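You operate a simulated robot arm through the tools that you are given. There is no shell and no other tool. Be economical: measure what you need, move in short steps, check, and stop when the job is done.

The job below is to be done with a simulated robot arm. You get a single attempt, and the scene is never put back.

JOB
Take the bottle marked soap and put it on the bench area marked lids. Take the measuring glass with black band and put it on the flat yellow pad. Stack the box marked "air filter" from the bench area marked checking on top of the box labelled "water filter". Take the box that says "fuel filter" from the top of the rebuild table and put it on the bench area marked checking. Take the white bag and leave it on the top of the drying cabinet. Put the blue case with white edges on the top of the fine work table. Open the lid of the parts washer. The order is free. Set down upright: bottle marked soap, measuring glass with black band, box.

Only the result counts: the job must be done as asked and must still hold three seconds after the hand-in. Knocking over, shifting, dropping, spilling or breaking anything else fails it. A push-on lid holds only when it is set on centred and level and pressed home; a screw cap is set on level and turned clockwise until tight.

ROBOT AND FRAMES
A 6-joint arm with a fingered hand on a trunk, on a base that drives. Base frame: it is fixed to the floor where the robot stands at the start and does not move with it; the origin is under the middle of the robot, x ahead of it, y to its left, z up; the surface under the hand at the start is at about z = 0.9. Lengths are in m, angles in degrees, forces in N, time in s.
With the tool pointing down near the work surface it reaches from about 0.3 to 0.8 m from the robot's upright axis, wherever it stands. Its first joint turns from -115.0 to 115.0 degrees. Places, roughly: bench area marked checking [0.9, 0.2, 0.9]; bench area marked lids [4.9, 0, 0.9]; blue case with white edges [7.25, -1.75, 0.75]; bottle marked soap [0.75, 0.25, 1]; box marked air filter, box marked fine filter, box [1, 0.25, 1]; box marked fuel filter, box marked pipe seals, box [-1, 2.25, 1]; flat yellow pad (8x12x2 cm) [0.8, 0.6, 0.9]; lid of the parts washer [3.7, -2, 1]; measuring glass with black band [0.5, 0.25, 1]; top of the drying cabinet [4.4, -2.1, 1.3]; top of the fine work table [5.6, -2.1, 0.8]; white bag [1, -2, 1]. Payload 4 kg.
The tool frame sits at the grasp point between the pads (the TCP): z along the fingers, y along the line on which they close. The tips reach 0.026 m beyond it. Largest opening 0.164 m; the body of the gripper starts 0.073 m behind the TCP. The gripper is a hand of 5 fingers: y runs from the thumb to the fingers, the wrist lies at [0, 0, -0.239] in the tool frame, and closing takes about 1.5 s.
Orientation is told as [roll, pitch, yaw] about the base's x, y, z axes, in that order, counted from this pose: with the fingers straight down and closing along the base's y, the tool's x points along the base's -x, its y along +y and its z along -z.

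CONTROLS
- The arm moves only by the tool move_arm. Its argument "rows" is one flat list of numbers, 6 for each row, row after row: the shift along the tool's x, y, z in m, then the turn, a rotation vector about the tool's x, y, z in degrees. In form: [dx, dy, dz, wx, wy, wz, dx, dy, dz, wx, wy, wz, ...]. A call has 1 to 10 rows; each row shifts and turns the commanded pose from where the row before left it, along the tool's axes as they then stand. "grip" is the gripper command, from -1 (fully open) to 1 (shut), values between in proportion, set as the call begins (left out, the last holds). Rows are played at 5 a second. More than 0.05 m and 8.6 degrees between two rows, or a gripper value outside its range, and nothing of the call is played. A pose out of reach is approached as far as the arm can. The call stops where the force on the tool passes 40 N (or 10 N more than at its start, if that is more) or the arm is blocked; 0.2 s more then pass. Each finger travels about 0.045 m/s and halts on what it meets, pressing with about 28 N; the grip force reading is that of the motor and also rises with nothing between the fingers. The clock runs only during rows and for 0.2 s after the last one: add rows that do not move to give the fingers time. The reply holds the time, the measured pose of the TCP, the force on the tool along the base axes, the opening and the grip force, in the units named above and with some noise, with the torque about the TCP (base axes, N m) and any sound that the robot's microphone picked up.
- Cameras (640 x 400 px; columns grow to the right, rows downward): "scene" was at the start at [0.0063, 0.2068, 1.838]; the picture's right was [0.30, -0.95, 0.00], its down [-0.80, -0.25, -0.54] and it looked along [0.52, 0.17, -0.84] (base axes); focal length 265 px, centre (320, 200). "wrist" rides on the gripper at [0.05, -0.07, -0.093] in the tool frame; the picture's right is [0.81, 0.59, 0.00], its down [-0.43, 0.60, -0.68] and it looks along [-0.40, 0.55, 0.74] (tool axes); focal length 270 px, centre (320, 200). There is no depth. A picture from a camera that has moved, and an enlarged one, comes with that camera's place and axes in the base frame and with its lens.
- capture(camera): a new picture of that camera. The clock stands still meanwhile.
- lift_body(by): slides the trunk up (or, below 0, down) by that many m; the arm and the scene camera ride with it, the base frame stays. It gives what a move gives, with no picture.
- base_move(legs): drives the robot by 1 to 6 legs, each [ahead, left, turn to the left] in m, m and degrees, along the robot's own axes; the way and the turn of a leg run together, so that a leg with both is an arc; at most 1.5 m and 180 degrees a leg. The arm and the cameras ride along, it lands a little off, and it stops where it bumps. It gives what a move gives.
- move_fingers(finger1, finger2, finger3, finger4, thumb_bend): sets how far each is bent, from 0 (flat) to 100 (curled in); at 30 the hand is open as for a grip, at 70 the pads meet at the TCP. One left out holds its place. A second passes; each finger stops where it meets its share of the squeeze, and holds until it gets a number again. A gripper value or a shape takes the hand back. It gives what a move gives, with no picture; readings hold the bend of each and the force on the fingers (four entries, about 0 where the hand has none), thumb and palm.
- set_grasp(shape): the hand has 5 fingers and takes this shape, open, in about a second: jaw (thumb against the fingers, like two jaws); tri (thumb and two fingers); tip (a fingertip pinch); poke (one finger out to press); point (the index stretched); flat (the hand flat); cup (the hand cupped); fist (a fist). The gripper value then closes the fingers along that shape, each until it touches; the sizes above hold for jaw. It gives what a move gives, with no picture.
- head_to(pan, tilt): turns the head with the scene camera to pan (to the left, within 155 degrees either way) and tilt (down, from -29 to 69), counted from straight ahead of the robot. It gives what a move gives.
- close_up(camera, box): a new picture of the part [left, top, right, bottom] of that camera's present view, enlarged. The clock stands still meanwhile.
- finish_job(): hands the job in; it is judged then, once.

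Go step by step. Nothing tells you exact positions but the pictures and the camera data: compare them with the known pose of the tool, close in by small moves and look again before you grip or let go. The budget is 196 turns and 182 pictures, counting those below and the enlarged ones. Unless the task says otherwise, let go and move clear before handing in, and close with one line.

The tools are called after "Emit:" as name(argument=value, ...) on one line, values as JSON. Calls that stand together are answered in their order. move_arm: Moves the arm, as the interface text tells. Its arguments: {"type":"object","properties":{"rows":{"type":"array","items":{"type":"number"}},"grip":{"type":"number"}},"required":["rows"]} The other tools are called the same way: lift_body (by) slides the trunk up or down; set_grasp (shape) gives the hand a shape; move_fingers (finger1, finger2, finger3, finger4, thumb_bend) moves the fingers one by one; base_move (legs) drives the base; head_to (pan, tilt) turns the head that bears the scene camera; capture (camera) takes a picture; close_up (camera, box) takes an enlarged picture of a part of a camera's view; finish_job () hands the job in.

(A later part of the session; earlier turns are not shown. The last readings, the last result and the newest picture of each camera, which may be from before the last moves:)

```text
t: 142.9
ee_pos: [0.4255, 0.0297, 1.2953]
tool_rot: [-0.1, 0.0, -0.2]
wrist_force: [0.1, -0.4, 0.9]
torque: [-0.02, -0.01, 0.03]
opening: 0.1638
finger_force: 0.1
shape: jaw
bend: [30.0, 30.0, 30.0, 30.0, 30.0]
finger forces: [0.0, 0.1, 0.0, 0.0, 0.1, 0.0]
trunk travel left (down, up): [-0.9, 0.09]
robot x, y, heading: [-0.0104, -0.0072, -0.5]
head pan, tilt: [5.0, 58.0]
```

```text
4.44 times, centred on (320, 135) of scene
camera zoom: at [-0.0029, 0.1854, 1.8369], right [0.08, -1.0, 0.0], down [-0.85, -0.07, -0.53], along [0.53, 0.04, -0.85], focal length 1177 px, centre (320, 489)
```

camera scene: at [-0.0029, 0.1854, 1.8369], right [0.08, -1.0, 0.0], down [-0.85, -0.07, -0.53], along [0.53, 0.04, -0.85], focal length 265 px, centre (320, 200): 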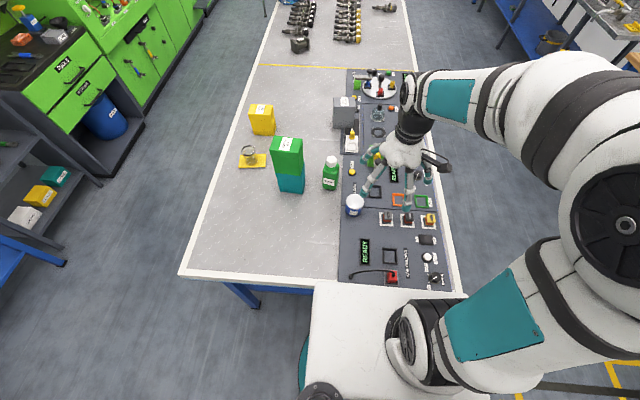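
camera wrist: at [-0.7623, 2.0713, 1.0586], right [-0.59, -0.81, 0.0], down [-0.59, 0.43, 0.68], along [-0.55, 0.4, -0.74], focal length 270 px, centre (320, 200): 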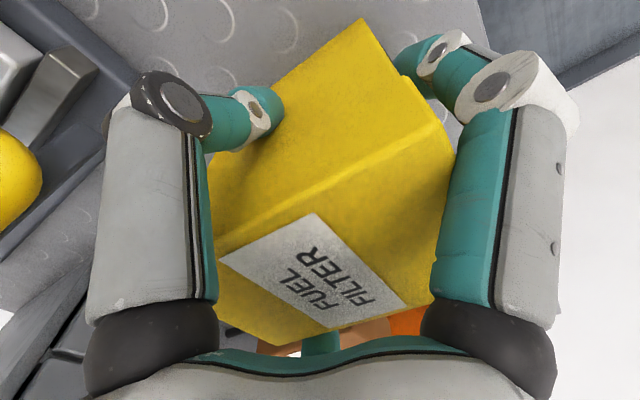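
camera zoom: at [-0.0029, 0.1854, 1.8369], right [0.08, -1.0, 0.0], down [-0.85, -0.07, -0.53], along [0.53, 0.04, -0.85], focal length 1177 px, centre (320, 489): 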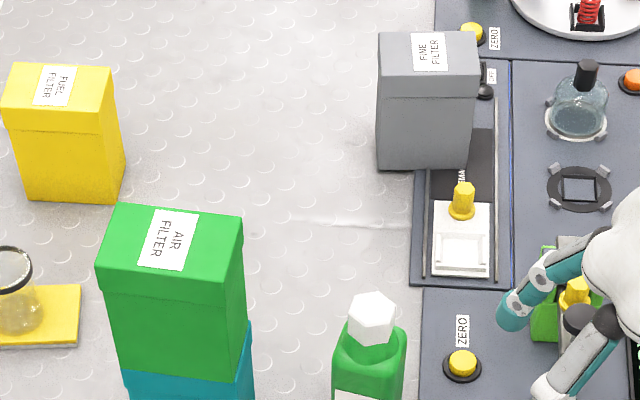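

Emit:
close_up(camera="scene", box=[290, 140, 370, 200])

Emit:
move_arm(rows=[-0.035, 0.03, 0, 0, 0, 0, -0.035, 0.03, 0, 0, 0, 0, -0.035, 0.03, 0, 0, 0, 0, -0.035, 0.03, 0, 0, 0, 0, -0.035, 0.03, 0, 0, 0, 0, 0, 0, 0, 0, 0, 0])

Emit:
capture(camera="wrist")

```text
6.67 times, centred on (330, 170) of scene
camera zoom: at [-0.0029, 0.1854, 1.8369], right [0.08, -1.0, 0.0], down [-0.85, -0.07, -0.53], along [0.53, 0.04, -0.85], focal length 1766 px, centre (253, 400)
```

zoom: 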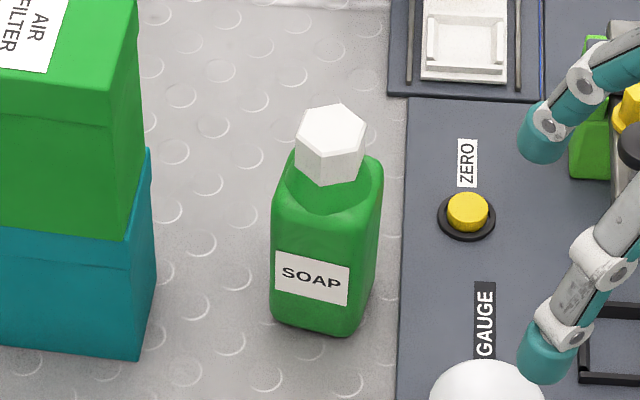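

```text
t: 144.3
ee_pos: [0.6001, 0.18, 1.2962]
tool_rot: [0.0, 0.0, -0.2]
wrist_force: [0.5, 0.1, -0.2]
torque: [0.02, 0.0, 0.0]
opening: 0.1637
finger_force: 0.1
shape: jaw
bend: [30.0, 30.0, 30.0, 30.0, 30.0]
finger forces: [0.0, 0.1, 0.1, 0.1, 0.0, 0.1]
trunk travel left (down, up): [-0.9, 0.09]
robot x, y, heading: [-0.0135, -0.0048, -0.6]
head pan, tilt: [5.0, 58.0]
```

```text
118 pictures are left
camera wrist: at [0.549, 0.1111, 1.3893], right [-0.81, 0.59, 0.0], down [0.43, 0.59, 0.68], along [0.4, 0.55, -0.74], focal length 270 px, centre (320, 200)
```

wrist: 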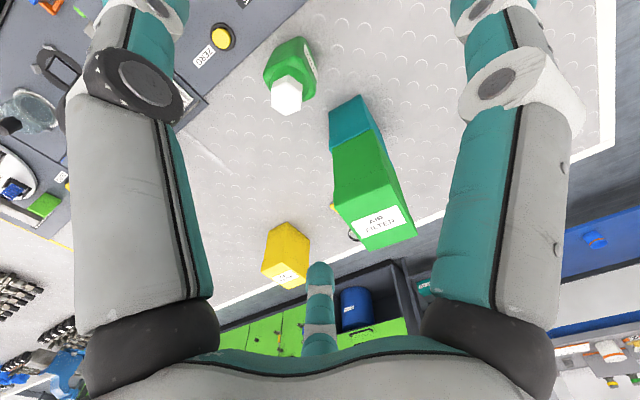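

The bottle is about 5×5 cm, centred at (0.660, 0.192) and yawed about −12°. I'll align above it with the hand narrowed.

Emit:
move_arm(rows=[-0.03, 0.005, 0.02, 0, 0, 0, -0.03, 0.005, 0.03, 0, 0, 0, 0, 0, 0.04, 0, 0, 6, 0, 0, 0.04, 0, 0, 6, 0, 0, 0.03, 0, 0, 0, 0, 0, 0, 0, 0, 0], grip=-0.15)

Emit:
capture(camera="wrist")

Emit:
close_up(camera="scene", box=[260, 120, 390, 220])

```text
t: 145.7
ee_pos: [0.6616, 0.1909, 1.1346]
tool_rot: [0.0, 0.0, -12.2]
wrist_force: [0.9, -1.0, 1.0]
torque: [0.0, 0.01, 0.0]
opening: 0.095
finger_force: 0.0
shape: jaw
bend: [34.0, 34.0, 34.0, 34.0, 70.0]
finger forces: [0.1, 0.0, 0.1, 0.0, 0.0, 0.0]
trunk travel left (down, up): [-0.9, 0.09]
robot x, y, heading: [-0.0153, -0.0067, -0.4]
head pan, tilt: [5.0, 58.0]
```

```text
117 pictures are left
camera wrist: at [0.5973, 0.1337, 1.2282], right [-0.67, 0.75, 0.0], down [0.55, 0.49, 0.68], along [0.51, 0.45, -0.74], focal length 270 px, centre (320, 200)
```

wrist: 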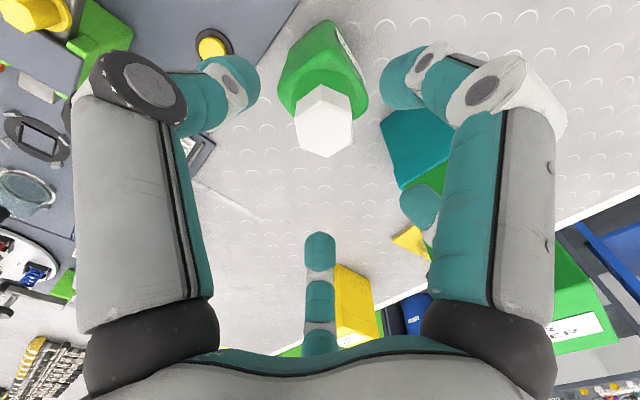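

```text
4.00 times, centred on (325, 170) of scene
camera zoom: at [-0.0027, 0.1854, 1.8369], right [0.08, -1.0, 0.0], down [-0.85, -0.07, -0.53], along [0.53, 0.04, -0.85], focal length 1059 px, centre (300, 320)
```

zoom: 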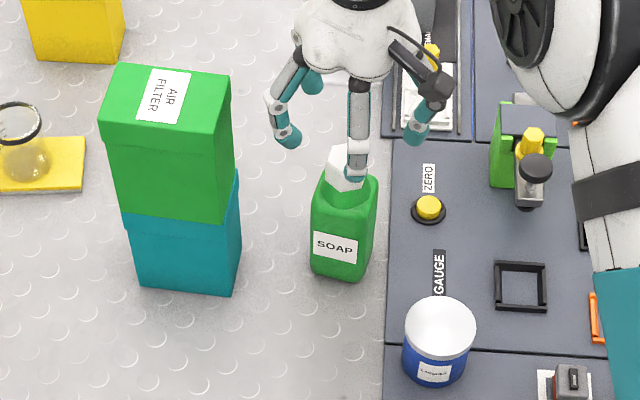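

Emit:
move_arm(rows=[0.003, 0, 0.03, 0, 0, 0, 0, 0, 0.03, 0, 0, 0, 0, 0, 0.03, 0, 0, 0, 0, 0, 0.027, 0, 0, 0, 0, 0, 0, 0, 0, 0])

Emit:
capture(camera="wrist")

Emit:
close_up(camera="scene", box=[260, 120, 390, 220])

```text
t: 146.9
ee_pos: [0.6586, 0.1897, 1.0185]
tool_rot: [0.0, 0.0, -12.3]
wrist_force: [-0.1, -0.6, -0.5]
torque: [-0.02, 0.01, 0.0]
opening: 0.0952
finger_force: 0.0
shape: jaw
bend: [34.0, 34.0, 34.0, 34.0, 70.0]
finger forces: [0.0, 0.0, 0.0, 0.0, 0.0, 0.1]
trunk travel left (down, up): [-0.9, 0.09]
robot x, y, heading: [-0.011, -0.008, -0.4]
head pan, tilt: [5.0, 58.0]
```

```text
115 pictures are left
camera wrist: at [0.5941, 0.1333, 1.112], right [-0.67, 0.75, 0.0], down [0.55, 0.49, 0.68], along [0.5, 0.45, -0.74], focal length 270 px, centre (320, 200)
```

wrist: 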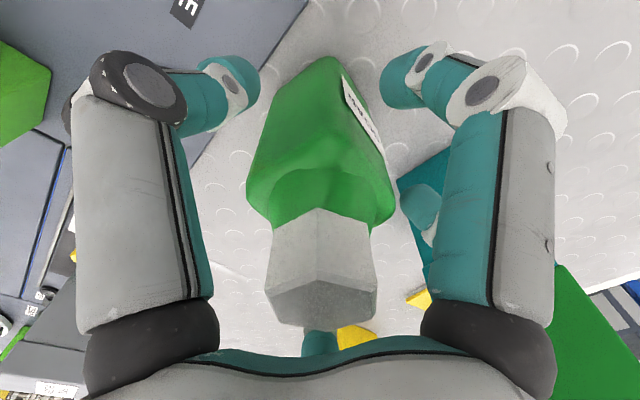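

```text
4.00 times, centred on (325, 170) of scene
camera zoom: at [-0.0028, 0.1854, 1.8369], right [0.08, -1.0, 0.0], down [-0.85, -0.07, -0.53], along [0.53, 0.04, -0.85], focal length 1059 px, centre (300, 320)
```

zoom: 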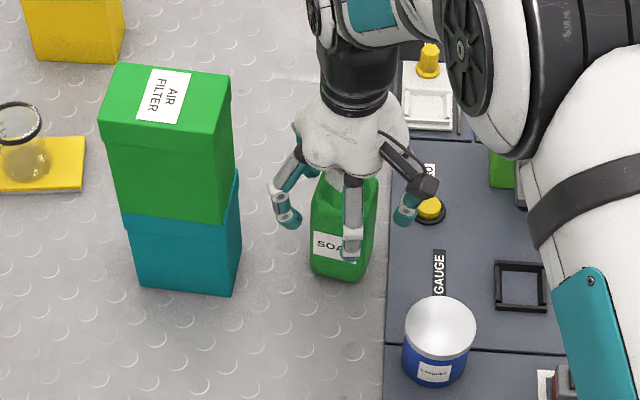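

I'll go 11 mm lower for a better hold below the shoulder, then close.

Emit:
move_arm(rows=[0, 0, 0.006, 0, 0, 0, 0, 0, 0.005, 0, 0, 0, 0, 0, 0, 0, 0, 0])

Emit:
move_arm(rows=[0, 0, 0, 0, 0, 0, 0, 0, 0, 0, 0, 0, 0, 0, 0, 0, 0, 0, 0, 0, 0, 0, 0, 0, 0, 0, 0, 0, 0, 0, 0, 0, 0, 0, 0, 0, 0, 0, 0, 0, 0, 0], grip=1)

Emit:
capture(camera="wrist")

Emit:
close_up(camera="scene", box=[260, 120, 390, 220])

```text
t: 147.7
ee_pos: [0.6584, 0.1899, 1.0067]
tool_rot: [0.0, 0.0, -12.2]
wrist_force: [0.5, -0.6, -0.1]
torque: [-0.02, 0.04, 0.0]
opening: 0.0948
finger_force: 0.1
shape: jaw
bend: [34.0, 34.0, 34.0, 34.0, 70.0]
finger forces: [0.0, 0.0, 0.1, 0.0, 0.1, 0.0]
trunk travel left (down, up): [-0.9, 0.09]
robot x, y, heading: [-0.0104, -0.0083, -0.7]
head pan, tilt: [5.0, 58.0]
```

```text
t: 149.3
ee_pos: [0.6582, 0.1899, 1.0067]
tool_rot: [-0.1, 0.0, -12.3]
wrist_force: [0.5, -0.5, -0.6]
torque: [-0.02, 0.03, -0.01]
opening: 0.0575
finger_force: 28.7
shape: jaw
bend: [46.0, 39.0, 39.0, 44.0, 70.0]
finger forces: [24.2, 20.3, 20.5, 24.2, 26.6, 0.0]
trunk travel left (down, up): [-0.9, 0.09]
robot x, y, heading: [-0.0141, -0.0066, -0.4]
head pan, tilt: [5.0, 58.0]
```

```text
113 pictures are left
camera wrist: at [0.5943, 0.1331, 1.1007], right [-0.67, 0.75, 0.0], down [0.55, 0.49, 0.68], along [0.5, 0.45, -0.74], focal length 270 px, centre (320, 200)
```

wrist: 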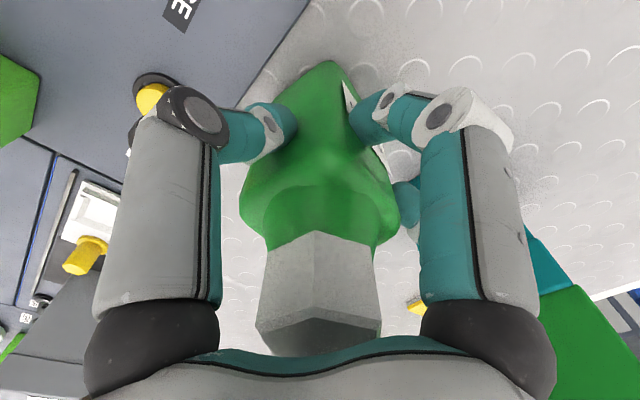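

```text
4.00 times, centred on (325, 170) of scene
camera zoom: at [-0.002, 0.1856, 1.8368], right [0.08, -1.0, 0.0], down [-0.85, -0.07, -0.53], along [0.53, 0.04, -0.85], focal length 1059 px, centre (300, 320)
```

zoom: 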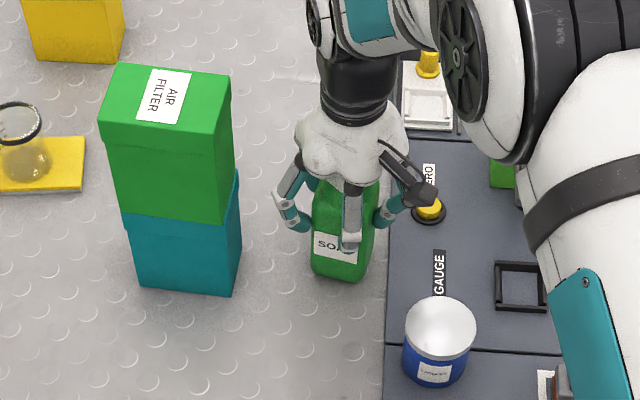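

The bottle is held. I'll lift and retract it, then look at the right-hand route past the trolley.

Emit:
move_arm(rows=[0, 0, -0.03, 0, 0, 0, 0, 0, -0.045, 0, 0, 0, 0, 0, -0.045, 0, 0, 0, 0, 0, -0.045, 0, 0, 0, 0, 0, -0.045, 0, 0, 0, 0, 0, -0.045, 0, 0, 0, 0, 0, -0.045, 0, 0, 0])

Emit:
move_arm(rows=[0.04, -0.015, 0, 0, 0, 0, 0.04, -0.02, 0, 0, 0, 0, 0.04, -0.02, 0, 0, 0, 0, 0.04, -0.02, 0, 0, 0, 0, 0.03, -0.02, 0, 0, 0, 0])

Emit:
head_to(pan=-80, tilt=45)

Emit:
capture(camera="scene")

Emit:
head_to(pan=-30, tilt=20)

Emit:
capture(camera="scene")

```text
t: 150.9
ee_pos: [0.6582, 0.1888, 1.3079]
tool_rot: [0.0, 0.1, -12.1]
wrist_force: [-0.2, 0.4, -3.5]
torque: [-0.03, -0.01, 0.01]
opening: 0.0575
finger_force: 27.6
shape: jaw
bend: [46.0, 39.0, 39.0, 44.0, 70.0]
finger forces: [24.1, 20.5, 20.5, 24.2, 26.7, 0.0]
trunk travel left (down, up): [-0.9, 0.09]
robot x, y, heading: [-0.0147, -0.0052, -0.9]
head pan, tilt: [5.0, 58.0]
```

```text
t: 152.1
ee_pos: [0.4493, 0.1373, 1.3075]
tool_rot: [0.0, 0.0, -12.2]
wrist_force: [-0.2, 0.3, -2.2]
torque: [-0.01, 0.02, -0.02]
opening: 0.0572
finger_force: 27.8
shape: jaw
bend: [46.0, 39.0, 39.0, 44.0, 70.0]
finger forces: [24.3, 20.2, 20.6, 24.4, 27.1, 0.1]
trunk travel left (down, up): [-0.9, 0.09]
robot x, y, heading: [-0.0133, -0.005, -0.7]
head pan, tilt: [5.0, 58.0]
```

```text
t: 153.7
ee_pos: [0.4524, 0.1371, 1.3074]
tool_rot: [0.1, -0.1, -12.2]
wrist_force: [0.0, 0.0, -3.3]
torque: [0.02, -0.01, -0.02]
opening: 0.0571
finger_force: 28.6
shape: jaw
bend: [46.0, 39.0, 39.0, 44.0, 70.0]
finger forces: [24.3, 20.3, 20.7, 24.2, 27.0, 0.0]
trunk travel left (down, up): [-0.9, 0.09]
robot x, y, heading: [-0.0153, -0.005, -0.4]
head pan, tilt: [-80.0, 45.0]
```

```text
111 pictures are left
camera scene: at [-0.0574, 0.1, 1.854], right [-0.99, -0.17, 0.0], down [-0.12, 0.7, -0.71], along [0.12, -0.7, -0.71], focal length 265 px, centre (320, 200)
```

scene: 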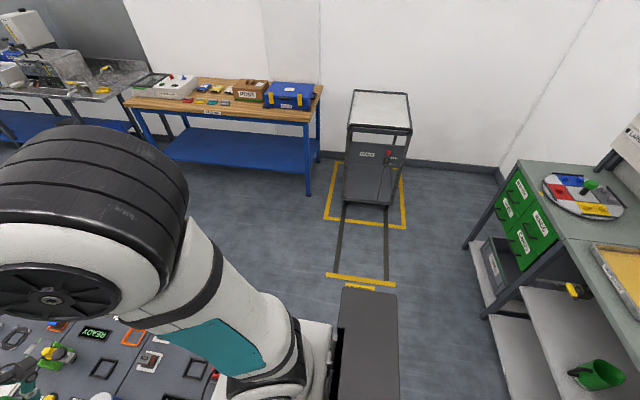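

```text
t: 154.8
ee_pos: [0.4517, 0.137, 1.3074]
tool_rot: [0.0, 0.0, -12.2]
wrist_force: [-0.2, 0.4, -2.9]
torque: [0.0, -0.01, -0.01]
opening: 0.0574
finger_force: 28.4
shape: jaw
bend: [46.0, 39.0, 39.0, 44.0, 70.0]
finger forces: [24.2, 20.4, 20.6, 24.2, 26.9, 0.0]
trunk travel left (down, up): [-0.9, 0.09]
robot x, y, heading: [-0.0116, -0.01, -0.6]
head pan, tilt: [-30.0, 20.0]
```

```text
110 pictures are left
camera scene: at [0.0092, 0.1328, 1.8926], right [-0.51, -0.86, 0.0], down [-0.3, 0.17, -0.94], along [0.81, -0.48, -0.34], focal length 265 px, centre (320, 200)
```

scene: 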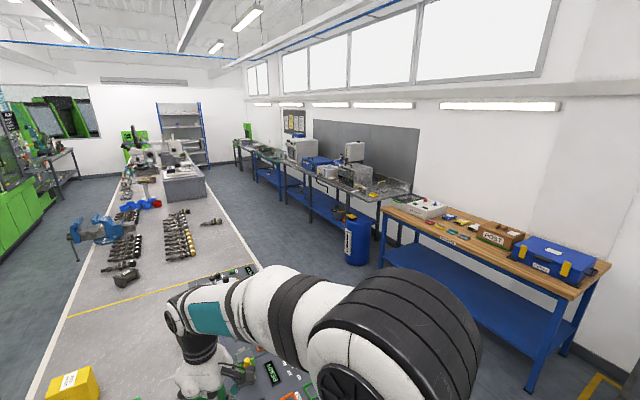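

The floor stripes are just tape and the right aisle is clear. I'll drive along it to about x = 3.85 and look.

Emit:
base_move(legs=[[-0.15, 0, 0], [0, -0.95, 0], [1.5, 0, 0], [1.5, 0, 0], [1.0, 0, 0]])

Emit:
head_to(pan=35, tilt=35)

Emit:
capture(camera="scene")

Emit:
head_to(pan=-60, tilt=30)

Emit:
capture(camera="scene")

```text
t: 179.6
ee_pos: [4.2901, -0.7668, 1.307]
tool_rot: [0.0, 0.0, -10.6]
wrist_force: [0.2, 1.1, -3.8]
torque: [-0.02, 0.04, 0.03]
opening: 0.0571
finger_force: 28.2
shape: jaw
bend: [46.0, 39.0, 39.0, 44.0, 70.0]
finger forces: [24.1, 20.5, 20.5, 24.3, 27.2, 0.0]
trunk travel left (down, up): [-0.9, 0.09]
robot x, y, heading: [3.8261, -0.9261, 1.0]
head pan, tilt: [-30.0, 20.0]
```

```text
t: 181.0
ee_pos: [4.2907, -0.7685, 1.307]
tool_rot: [0.0, 0.1, -10.7]
wrist_force: [0.8, -0.1, -3.6]
torque: [-0.03, 0.03, 0.04]
opening: 0.0573
finger_force: 27.8
shape: jaw
bend: [46.0, 39.0, 39.0, 44.0, 70.0]
finger forces: [24.2, 20.4, 20.5, 24.4, 27.2, 0.0]
trunk travel left (down, up): [-0.9, 0.09]
robot x, y, heading: [3.8281, -0.9243, 1.2]
head pan, tilt: [35.0, 35.0]
```

```text
109 pictures are left
camera scene: at [3.8381, -0.6873, 1.8688], right [0.59, -0.81, 0.0], down [-0.46, -0.34, -0.82], along [0.66, 0.48, -0.57], focal length 265 px, centre (320, 200)
```

scene: 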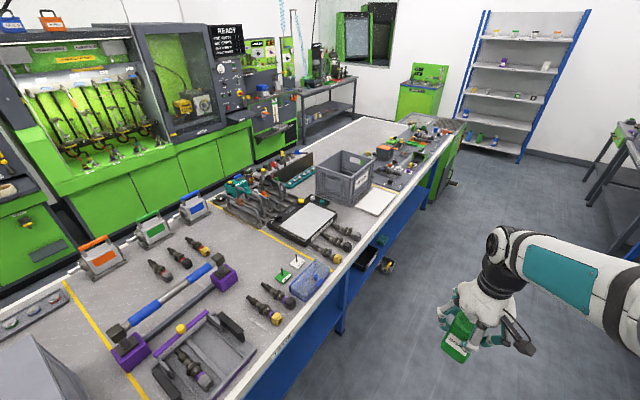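

```text
t: 182.7
ee_pos: [4.2907, -0.7676, 1.3085]
tool_rot: [0.1, 0.0, -10.7]
wrist_force: [-0.4, 0.1, -2.9]
torque: [-0.01, 0.0, -0.01]
opening: 0.057
finger_force: 28.4
shape: jaw
bend: [46.0, 39.0, 39.0, 44.0, 70.0]
finger forces: [24.1, 20.4, 20.4, 24.3, 27.1, 0.0]
trunk travel left (down, up): [-0.9, 0.09]
robot x, y, heading: [3.83, -0.9236, 1.3]
head pan, tilt: [-60.0, 30.0]
```

```text
108 pictures are left
camera scene: at [3.8134, -0.8165, 1.8766], right [-0.86, -0.52, 0.0], down [-0.26, 0.43, -0.87], along [0.45, -0.74, -0.5], focal length 265 px, centre (320, 200)
```

scene: 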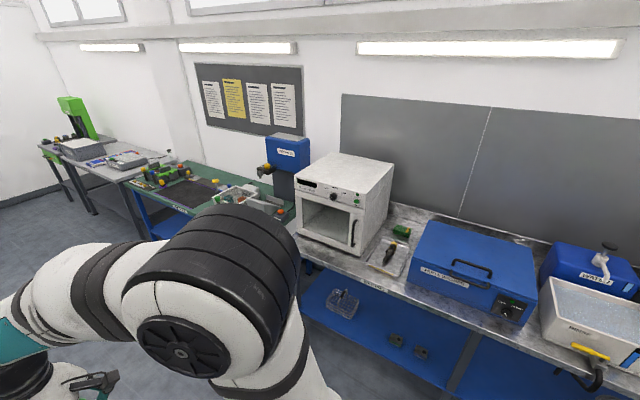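

Ahead on the bench I see several marked areas divided by yellow lines. I'll zoom in to find the one marked lids.

Emit:
head_to(pan=35, tilt=35)

Emit:
close_up(camera="scene", box=[200, 100, 480, 280])

Emit:
close_up(camera="scene", box=[0, 200, 340, 400])

```text
t: 184.4
ee_pos: [4.2907, -0.7678, 1.307]
tool_rot: [0.1, -0.1, -10.8]
wrist_force: [-0.9, 0.5, -3.8]
torque: [0.01, 0.0, 0.01]
opening: 0.0572
finger_force: 27.7
shape: jaw
bend: [46.0, 39.0, 39.0, 44.0, 70.0]
finger forces: [24.0, 20.4, 20.5, 24.3, 27.1, 0.0]
trunk travel left (down, up): [-0.9, 0.09]
robot x, y, heading: [3.8313, -0.9228, 1.1]
head pan, tilt: [35.0, 35.0]
```

```text
2.22 times, centred on (340, 190) of scene
camera zoom: at [3.838, -0.6873, 1.8688], right [0.59, -0.81, 0.0], down [-0.46, -0.34, -0.82], along [0.66, 0.48, -0.57], focal length 588 px, centre (276, 222)
```

zoom: 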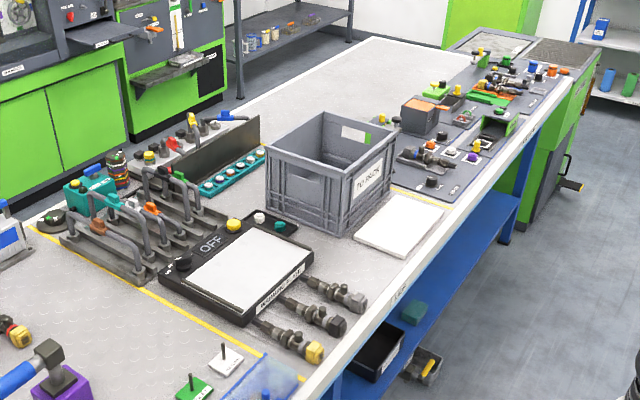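

```text
1.88 times, centred on (170, 300) of scene
camera zoom: at [3.838, -0.6873, 1.8688], right [0.59, -0.81, 0.0], down [-0.46, -0.34, -0.82], along [0.66, 0.48, -0.57], focal length 498 px, centre (602, 12)
```

zoom: 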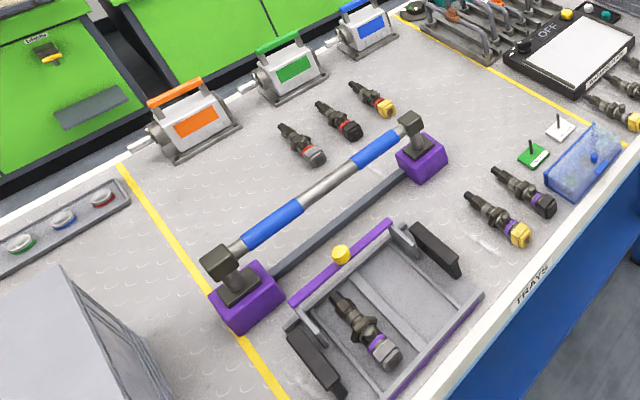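

The edge label near x ≈ 4.91 should be lids, with free space between the fittings and the white plate. I'll drive to face it and check the label.

Emit:
base_move(legs=[[1.07, 0, 0], [0, 0, 88.8]])

Emit:
head_to(pan=0, tilt=50)

Emit:
capture(camera="scene")

```text
t: 193.7
ee_pos: [4.769, -0.4451, 1.3079]
tool_rot: [0.1, 0.0, 76.6]
wrist_force: [-0.4, 0.5, -3.6]
torque: [-0.03, -0.03, -0.01]
opening: 0.0571
finger_force: 27.5
shape: jaw
bend: [46.0, 39.0, 40.0, 44.0, 70.0]
finger forces: [23.8, 20.4, 20.5, 24.1, 26.7, 0.0]
trunk travel left (down, up): [-0.9, 0.09]
robot x, y, heading: [4.9053, -0.9114, 88.5]
head pan, tilt: [35.0, 35.0]
```

```text
t: 194.7
ee_pos: [4.7681, -0.4451, 1.3071]
tool_rot: [0.0, 0.0, 76.5]
wrist_force: [0.9, 0.9, -3.2]
torque: [-0.03, 0.0, 0.01]
opening: 0.0569
finger_force: 28.6
shape: jaw
bend: [46.0, 39.0, 40.0, 44.0, 70.0]
finger forces: [23.8, 20.4, 20.5, 24.2, 26.5, 0.0]
trunk travel left (down, up): [-0.9, 0.09]
robot x, y, heading: [4.9059, -0.9117, 88.4]
head pan, tilt: [0.0, 50.0]
```

```text
105 pictures are left
camera scene: at [4.7164, -0.889, 1.8471], right [1.0, -0.03, 0.0], down [-0.02, -0.77, -0.64], along [0.02, 0.64, -0.77], focal length 265 px, centre (320, 200)
```

scene: 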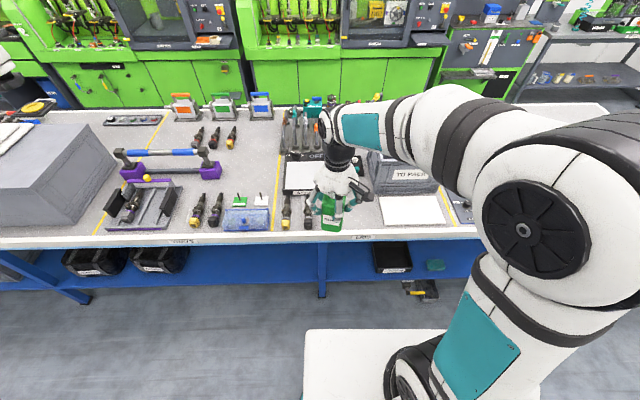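

Emit:
close_up(camera="scene", box=[260, 150, 480, 260])

```text
2.91 times, centred on (370, 205) of scene
camera zoom: at [4.7164, -0.889, 1.8471], right [1.0, -0.03, 0.0], down [-0.02, -0.77, -0.64], along [0.02, 0.64, -0.77], focal length 770 px, centre (174, 186)
```

zoom: 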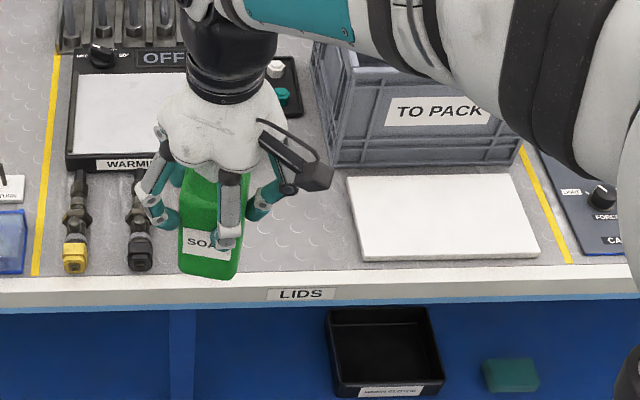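

The label reads LIDS, and the free strip between the fittings and the white plate is at about (4.912, −0.185). I'll close in and lower over it.

Emit:
base_move(legs=[[0.2, 0, 0]])

Emit:
move_arm(rows=[-0.023, -0.0316, 0, 0, 0, 0, -0.023, -0.0316, 0, 0, 0, 0, -0.023, -0.0316, 0, 0, 0, 0, -0.023, -0.0316, 0, 0, 0, 0, 0, 0, 0.045, 0, 0, 0, 0, 0, 0.045, 0, 0, 0, 0, 0, 0.045, 0, 0, 0, 0, 0, 0.045, 0, 0, 0, 0, 0, 0.03, 0, 0, 0, 0, 0, 0, 0, 0, 0])

Emit:
close_up(camera="scene", box=[260, 180, 480, 310])

Emit:
capture(camera="wrist")

```text
t: 196.3
ee_pos: [4.7726, -0.2432, 1.3067]
tool_rot: [-0.1, 0.2, 76.6]
wrist_force: [0.8, 0.8, -3.6]
torque: [0.0, -0.02, -0.02]
opening: 0.0571
finger_force: 27.8
shape: jaw
bend: [46.0, 39.0, 40.0, 44.0, 70.0]
finger forces: [23.8, 20.3, 20.5, 24.3, 26.6, 0.0]
trunk travel left (down, up): [-0.9, 0.09]
robot x, y, heading: [4.9091, -0.7135, 88.4]
head pan, tilt: [0.0, 50.0]
```

```text
t: 198.5
ee_pos: [4.917, -0.1842, 1.097]
tool_rot: [0.0, 0.0, 76.5]
wrist_force: [0.2, -0.4, -2.3]
torque: [0.0, -0.02, 0.02]
opening: 0.0565
finger_force: 28.1
shape: jaw
bend: [46.0, 40.0, 40.0, 44.0, 70.0]
finger forces: [23.9, 20.3, 20.5, 24.3, 27.0, 0.0]
trunk travel left (down, up): [-0.9, 0.09]
robot x, y, heading: [4.9075, -0.7098, 88.3]
head pan, tilt: [0.0, 50.0]
```

```text
2.91 times, centred on (370, 245) of scene
camera zoom: at [4.7225, -0.6884, 1.8471], right [1.0, -0.03, 0.0], down [-0.02, -0.77, -0.64], along [0.02, 0.64, -0.77], focal length 770 px, centre (174, 69)
```

zoom: 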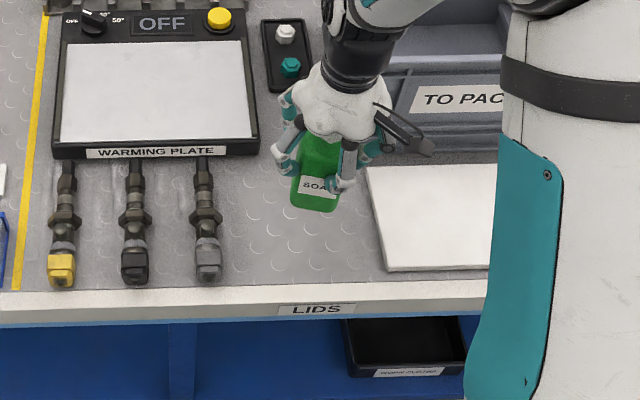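

```text
102 pictures are left
camera wrist: at [4.974, -0.2491, 1.1903], right [-0.76, -0.65, 0.0], down [-0.48, 0.56, 0.68], along [-0.44, 0.51, -0.74], focal length 270 px, centre (320, 200)
```

wrist: 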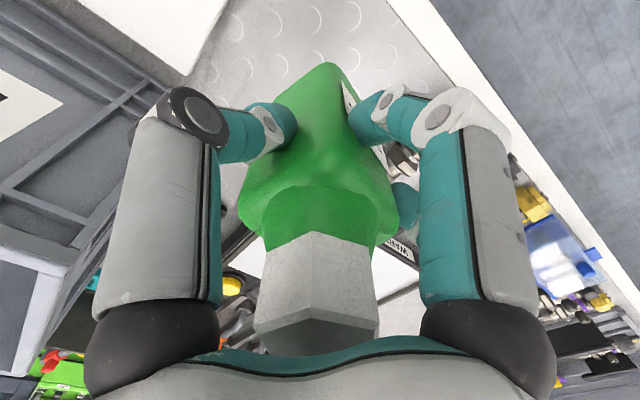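

Emit:
move_arm(rows=[0.01, 0, 0.03, 0, 0, 0, 0, 0, 0.03, 0, 0, 0, 0, 0, 0.015, 0, 0, 0, 0, 0, 0.005, 0, 0, 0, 0, 0, 0.003, 0, 0, 0, 0, 0, 0.002, 0, 0, 0, 0, 0, 0.002, 0, 0, 0, 0, 0, 0.001, 0, 0, 0, 0, 0, 0, 0, 0, 0])

Emit:
close_up(camera="scene", box=[300, 190, 400, 280])

```text
t: 200.5
ee_pos: [4.9163, -0.1946, 1.0078]
tool_rot: [0.0, 0.0, 76.6]
wrist_force: [-0.3, 0.0, -3.6]
torque: [0.0, -0.01, 0.0]
opening: 0.0569
finger_force: 28.0
shape: jaw
bend: [46.0, 40.0, 40.0, 44.0, 70.0]
finger forces: [23.8, 20.4, 20.5, 24.3, 27.0, 0.0]
trunk travel left (down, up): [-0.9, 0.09]
robot x, y, heading: [4.9058, -0.7082, 88.2]
head pan, tilt: [0.0, 50.0]
```

```text
4.44 times, centred on (350, 235) of scene
camera zoom: at [4.7225, -0.6878, 1.8471], right [1.0, -0.03, 0.0], down [-0.02, -0.77, -0.64], along [0.02, 0.64, -0.77], focal length 1177 px, centre (187, 44)
```

zoom: 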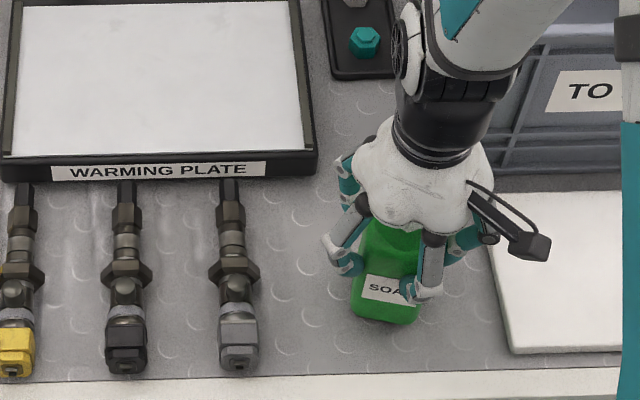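

Emit:
move_arm(rows=[0, 0, 0.001, 0, 0, 0, 0, 0, 0.001, 0, 0, 0, 0, 0, 0.001, 0, 0, 0, 0, 0, 0.001, 0, 0, 0, 0, 0, 0, 0, 0, 0])

```text
t: 201.7
ee_pos: [4.9157, -0.1935, 1.0055]
tool_rot: [0.0, -0.1, 76.6]
wrist_force: [-2.5, 1.2, 15.8]
torque: [-0.03, -0.14, 0.01]
opening: 0.0572
finger_force: 27.7
shape: jaw
bend: [46.0, 40.0, 40.0, 44.0, 70.0]
finger forces: [25.5, 21.8, 22.3, 25.7, 28.0, 0.0]
trunk travel left (down, up): [-0.9, 0.09]
robot x, y, heading: [4.9048, -0.7086, 88.2]
head pan, tilt: [0.0, 50.0]
```

Contact. Easing off, opening partway and rising.

Emit:
move_arm(rows=[0, 0, -0.0015, 0, 0, 0, 0, 0, 0, 0, 0, 0])

Emit:
move_arm(rows=[0, 0, 0, 0, 0, 0, 0, 0, 0, 0, 0, 0, 0, 0, 0, 0, 0, 0, 0, 0, 0, 0, 0, 0, 0, 0, 0, 0, 0, 0, 0, 0, 0, 0, 0, 0, 0, 0, 0, 0, 0, 0], grip=-0.2)

Emit:
move_arm(rows=[0, 0, -0.02, 0, 0, 0, 0, 0, -0.03, 0, 0, 0, 0, 0, -0.04, 0, 0, 0, 0, 0, -0.045, 0, 0, 0, 0, 0, -0.045, 0, 0, 0, 0, 0, -0.045, 0, 0, 0, 0, 0, -0.045, 0, 0, 0, 0, 0, -0.03, 0, 0, 0])

Emit:
capture(camera="scene")

```text
t: 202.3
ee_pos: [4.9154, -0.1936, 1.0072]
tool_rot: [0.1, 0.0, 76.7]
wrist_force: [-1.9, 1.7, 6.8]
torque: [0.01, -0.12, 0.0]
opening: 0.057
finger_force: 28.0
shape: jaw
bend: [46.0, 40.0, 40.0, 44.0, 70.0]
finger forces: [24.8, 21.6, 22.0, 25.8, 27.3, 0.0]
trunk travel left (down, up): [-0.9, 0.09]
robot x, y, heading: [4.9072, -0.7127, 88.3]
head pan, tilt: [0.0, 50.0]
```

```text
t: 203.9
ee_pos: [4.9161, -0.1941, 1.0067]
tool_rot: [0.0, 0.0, 76.5]
wrist_force: [0.6, 0.5, 0.7]
torque: [0.0, 0.03, 0.02]
opening: 0.0981
finger_force: 0.0
shape: jaw
bend: [33.0, 33.0, 33.0, 33.0, 70.0]
finger forces: [0.0, 0.1, 0.1, 0.0, 0.1, 0.0]
trunk travel left (down, up): [-0.9, 0.09]
robot x, y, heading: [4.9084, -0.7113, 88.4]
head pan, tilt: [0.0, 50.0]
```

```text
t: 205.7
ee_pos: [4.9158, -0.1964, 1.3078]
tool_rot: [0.0, 0.1, 76.7]
wrist_force: [-0.7, 0.0, -0.1]
torque: [-0.03, -0.01, -0.01]
opening: 0.0977
finger_force: 0.0
shape: jaw
bend: [33.0, 33.0, 33.0, 33.0, 70.0]
finger forces: [0.0, 0.0, 0.0, 0.0, 0.1, 0.0]
trunk travel left (down, up): [-0.9, 0.09]
robot x, y, heading: [4.9098, -0.7093, 88.6]
head pan, tilt: [0.0, 50.0]
```

```text
100 pictures are left
camera scene: at [4.7224, -0.6887, 1.847], right [1.0, -0.03, 0.0], down [-0.02, -0.77, -0.64], along [0.02, 0.64, -0.77], focal length 265 px, centre (320, 200)
```

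scene: 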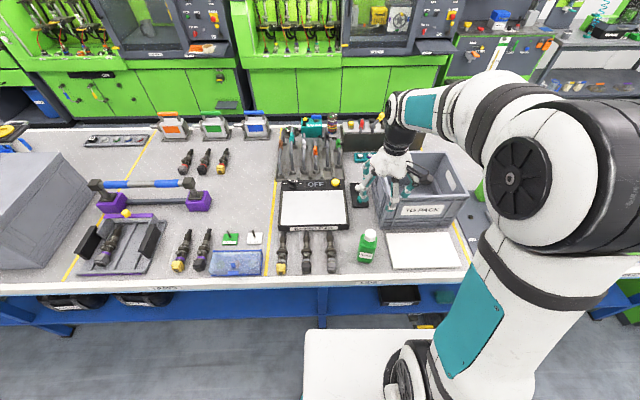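

The bottle stands on lids. Now I'll back off, turn to the wall side and go to the parts washer.

Emit:
move_arm(rows=[0.045, 0, 0, 0, 0, 0, 0.045, 0, 0, 0, 0, 0], grip=-0.2)

Emit:
base_move(legs=[[-0.25, 0, 0], [0, 0, -178.5], [0, -1.2, 0]])

Emit:
head_to(pan=0, tilt=40)

Emit:
capture(camera="scene")

```text
t: 206.3
ee_pos: [4.8942, -0.2843, 1.3066]
tool_rot: [0.0, 0.0, 76.6]
wrist_force: [0.2, -0.5, -1.2]
torque: [0.01, -0.01, -0.02]
opening: 0.0979
finger_force: 0.1
shape: jaw
bend: [33.0, 33.0, 33.0, 33.0, 70.0]
finger forces: [0.0, 0.1, 0.1, 0.1, 0.1, 0.0]
trunk travel left (down, up): [-0.9, 0.09]
robot x, y, heading: [4.9071, -0.7125, 88.3]
head pan, tilt: [0.0, 50.0]
```

```text
t: 221.1
ee_pos: [3.7207, -1.352, 1.3061]
tool_rot: [0.0, 0.0, -103.5]
wrist_force: [-0.6, -1.0, -0.3]
torque: [-0.01, -0.03, -0.02]
opening: 0.0979
finger_force: 0.1
shape: jaw
bend: [33.0, 33.0, 33.0, 33.0, 70.0]
finger forces: [0.1, 0.0, 0.0, 0.0, 0.1, 0.0]
trunk travel left (down, up): [-0.9, 0.09]
robot x, y, heading: [3.7073, -0.9222, -91.5]
head pan, tilt: [0.0, 50.0]
```

```text
t: 221.8
ee_pos: [3.721, -1.3512, 1.3067]
tool_rot: [0.0, 0.2, -103.4]
wrist_force: [-0.2, -0.4, -0.1]
torque: [0.01, -0.01, -0.03]
opening: 0.0979
finger_force: 0.1
shape: jaw
bend: [33.0, 33.0, 33.0, 33.0, 70.0]
finger forces: [0.0, 0.1, 0.0, 0.1, 0.0, 0.0]
trunk travel left (down, up): [-0.9, 0.09]
robot x, y, heading: [3.7076, -0.9244, -91.4]
head pan, tilt: [0.0, 40.0]
```

```text
99 pictures are left
camera scene: at [3.8926, -0.9541, 1.8612], right [-1.0, 0.03, 0.0], down [0.02, 0.64, -0.77], along [-0.02, -0.77, -0.64], focal length 265 px, centre (320, 200)
```

scene: 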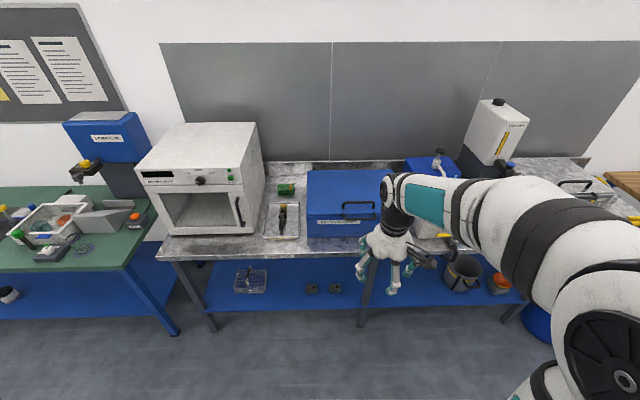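

Emit:
close_up(camera="scene", box=[250, 140, 470, 270])

```text
2.91 times, centred on (360, 205) of scene
camera zoom: at [3.8926, -0.9541, 1.8612], right [-1.0, 0.03, 0.0], down [0.02, 0.64, -0.77], along [-0.02, -0.77, -0.64], focal length 770 px, centre (204, 186)
```

zoom: 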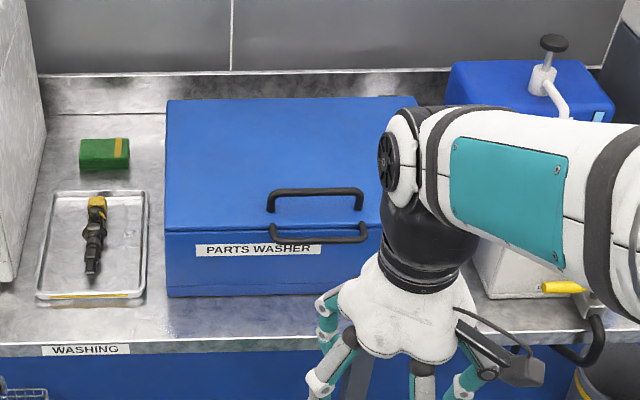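

Emit:
move_arm(rows=[0, -0.045, 0, 0, 0, 0, 0, -0.045, 0, 0, 0, 0, 0, -0.045, 0, 0, 0, 0, 0, -0.045, 0, 0, 0, 0, 0, -0.045, 0, 0, 0, 0])

Emit:
close_up(camera="scene", box=[290, 150, 420, 250])

Emit:
capture(camera="wrist")

```text
t: 223.0
ee_pos: [3.5024, -1.2996, 1.3055]
tool_rot: [0.0, 0.1, -103.5]
wrist_force: [-0.6, 0.5, 0.1]
torque: [-0.03, -0.05, -0.01]
opening: 0.0977
finger_force: 0.0
shape: jaw
bend: [33.0, 33.0, 33.0, 33.0, 70.0]
finger forces: [0.0, 0.0, 0.0, 0.0, 0.0, 0.1]
trunk travel left (down, up): [-0.9, 0.09]
robot x, y, heading: [3.7078, -0.9252, -91.8]
head pan, tilt: [0.0, 40.0]
```

```text
4.00 times, centred on (355, 200) of scene
camera zoom: at [3.8908, -0.9542, 1.8614], right [-1.0, 0.03, 0.0], down [0.02, 0.64, -0.77], along [-0.02, -0.77, -0.64], focal length 1059 px, centre (180, 200)
```

zoom: 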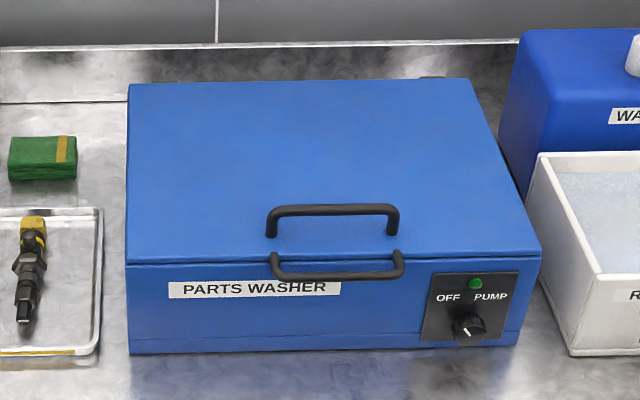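

```text
96 pictures are left
camera wrist: at [3.4456, -1.2338, 1.3984], right [0.76, 0.65, 0.0], down [0.48, -0.56, 0.68], along [0.44, -0.51, -0.74], focal length 270 px, centre (320, 200)
```

wrist: 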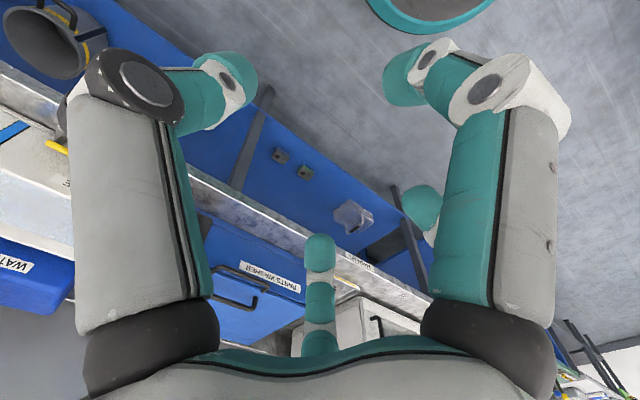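

The washer's lid is hinged at the back (y ≈ −2.15) and has a bow on top and a bow at the front edge near (3.695, −1.79, 1.05). I'll turn the closed hand horizontal so I can push the lid up from below its front bow.

Emit:
move_arm(rows=[0, 0, 0, 0, 0, -6.7, 0, 0, 0, 0, 0, -6.7, 0, 0.048, 0, 0, 0, 0, 0, 0.048, 0, 0, 0, 0, 0, 0.048, 0, 0, 0, 0, 0, 0.045, 0, 0, 0, 0, 0, 0, 0, 0, 0, 0], grip=1)

Emit:
move_arm(rows=[-0.03, 0, 0, 0, -8.5, 0, -0.0297, 0, 0.0044, 0, -8.5, 0, -0.0287, 0, 0.0088, 0, -8.5, 0, -0.0271, 0, 0.0129, 0, -8.5, 0, -0.0249, 0, 0.0168, 0, -8.5, 0, -0.0221, 0, 0.0203, 0, -8.5, 0, -0.0189, 0, 0.0233, 0, -8.5, 0, -0.0152, 0, 0.0258, 0, -8.5, 0, -0.0112, 0, 0.0278, 0, -8.5, 0, -0.007, 0, 0.0292, 0, -8.5, 0])

Emit:
capture(camera="scene")

Emit:
capture(camera="wrist")

```text
t: 224.6
ee_pos: [3.6907, -1.2989, 1.3072]
tool_rot: [0.0, 0.1, -90.0]
wrist_force: [0.3, 0.6, 0.4]
torque: [0.0, -0.04, 0.0]
opening: 0.0
finger_force: 28.2
shape: jaw
bend: [70.0, 70.0, 70.0, 70.0, 70.0]
finger forces: [0.0, 0.0, 0.0, 0.0, 0.0, 0.1]
trunk travel left (down, up): [-0.9, 0.09]
robot x, y, heading: [3.7075, -0.923, -91.8]
head pan, tilt: [0.0, 40.0]
```

```text
t: 226.8
ee_pos: [3.6793, -1.5883, 1.2951]
tool_rot: [-10.0, -80.7, -81.7]
wrist_force: [-0.2, -0.4, -0.8]
torque: [0.0, -0.01, 0.0]
opening: 0.0002
finger_force: 27.6
shape: jaw
bend: [70.0, 70.0, 70.0, 70.0, 70.0]
finger forces: [0.1, 0.1, 0.0, 0.0, 0.1, 0.1]
out of reach, approached as far as the arm can: row 6
trunk travel left (down, up): [-0.9, 0.09]
robot x, y, heading: [3.7069, -0.9223, -91.6]
head pan, tilt: [0.0, 40.0]
```

```text
95 pictures are left
camera scene: at [3.8923, -0.9568, 1.8613], right [-1.0, 0.03, 0.0], down [0.02, 0.64, -0.77], along [-0.02, -0.76, -0.64], focal length 265 px, centre (320, 200)
```

scene: 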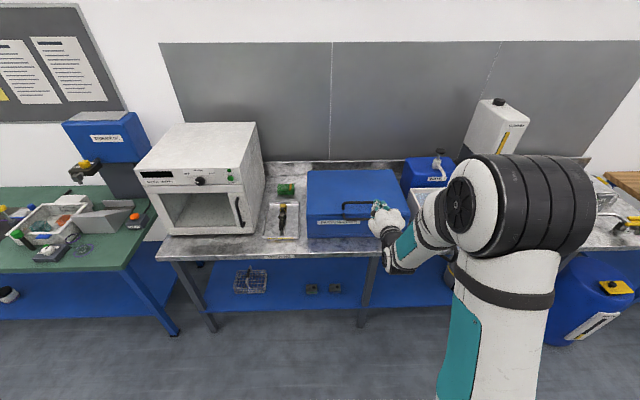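

```text
94 pictures are left
camera wrist: at [3.6111, -1.4855, 1.2617], right [0.57, 0.11, -0.81], down [0.63, 0.58, 0.52], along [0.53, -0.8, 0.26], focal length 270 px, centre (320, 200)
```

wrist: 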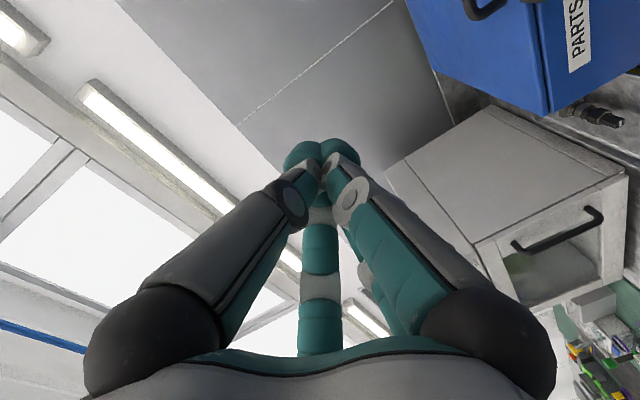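

The hand is nearly horizontal. I'll level it and lower it in front of the washer before approaching.

Emit:
move_arm(rows=[0, 0, 0, 0, -4.5, 0, 0, 0, 0, 0, -4.5, 0, 0.045, 0, 0, 0, 0, 0, 0.045, 0, 0, 0, 0, 0, 0.045, 0, 0, 0, 0, 0, 0.045, 0, 0, 0, 0, 0, 0.045, 0, 0, 0, 0, 0, 0.045, 0, 0, 0, 0, 0, 0, 0, 0, 0, 0, 0])

Emit:
capture(camera="wrist")

Emit:
close_up(camera="scene", box=[270, 150, 470, 290])

```text
t: 228.8
ee_pos: [3.6653, -1.6629, 1.0663]
tool_rot: [-71.9, -88.3, -19.7]
wrist_force: [0.3, 0.5, 0.4]
torque: [-0.01, 0.02, 0.0]
opening: 0.0
finger_force: 27.7
shape: jaw
bend: [70.0, 70.0, 70.0, 70.0, 70.0]
finger forces: [0.1, 0.0, 0.1, 0.0, 0.0, 0.1]
out of reach, approached as far as the arm can: row 5, 6, 7, 8
trunk travel left (down, up): [-0.9, 0.09]
robot x, y, heading: [3.708, -0.9233, -91.8]
head pan, tilt: [0.0, 40.0]
```

```text
93 pictures are left
camera wrist: at [3.5968, -1.5664, 1.0191], right [0.56, -0.01, -0.82], down [0.63, 0.66, 0.42], along [0.54, -0.75, 0.38], focal length 270 px, centre (320, 200)
```

wrist: 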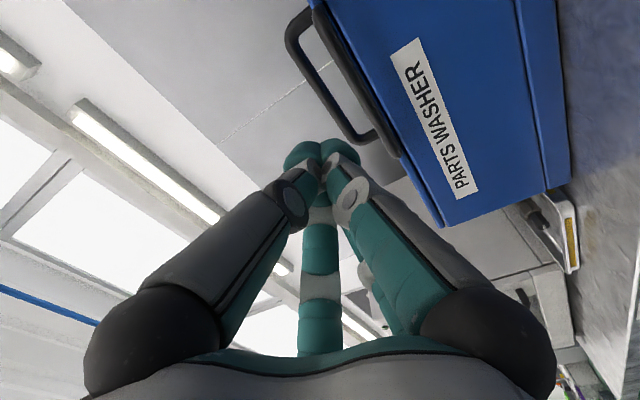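

```text
2.86 times, centred on (370, 220) of scene
camera zoom: at [3.8926, -0.9534, 1.8613], right [-1.0, 0.03, 0.0], down [0.02, 0.64, -0.77], along [-0.02, -0.77, -0.64], focal length 757 px, centre (177, 143)
```

zoom: 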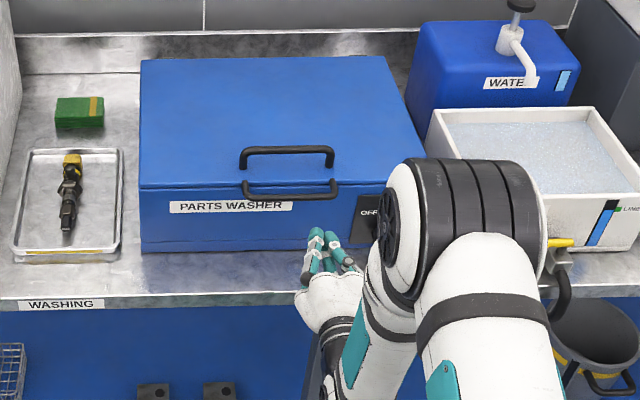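

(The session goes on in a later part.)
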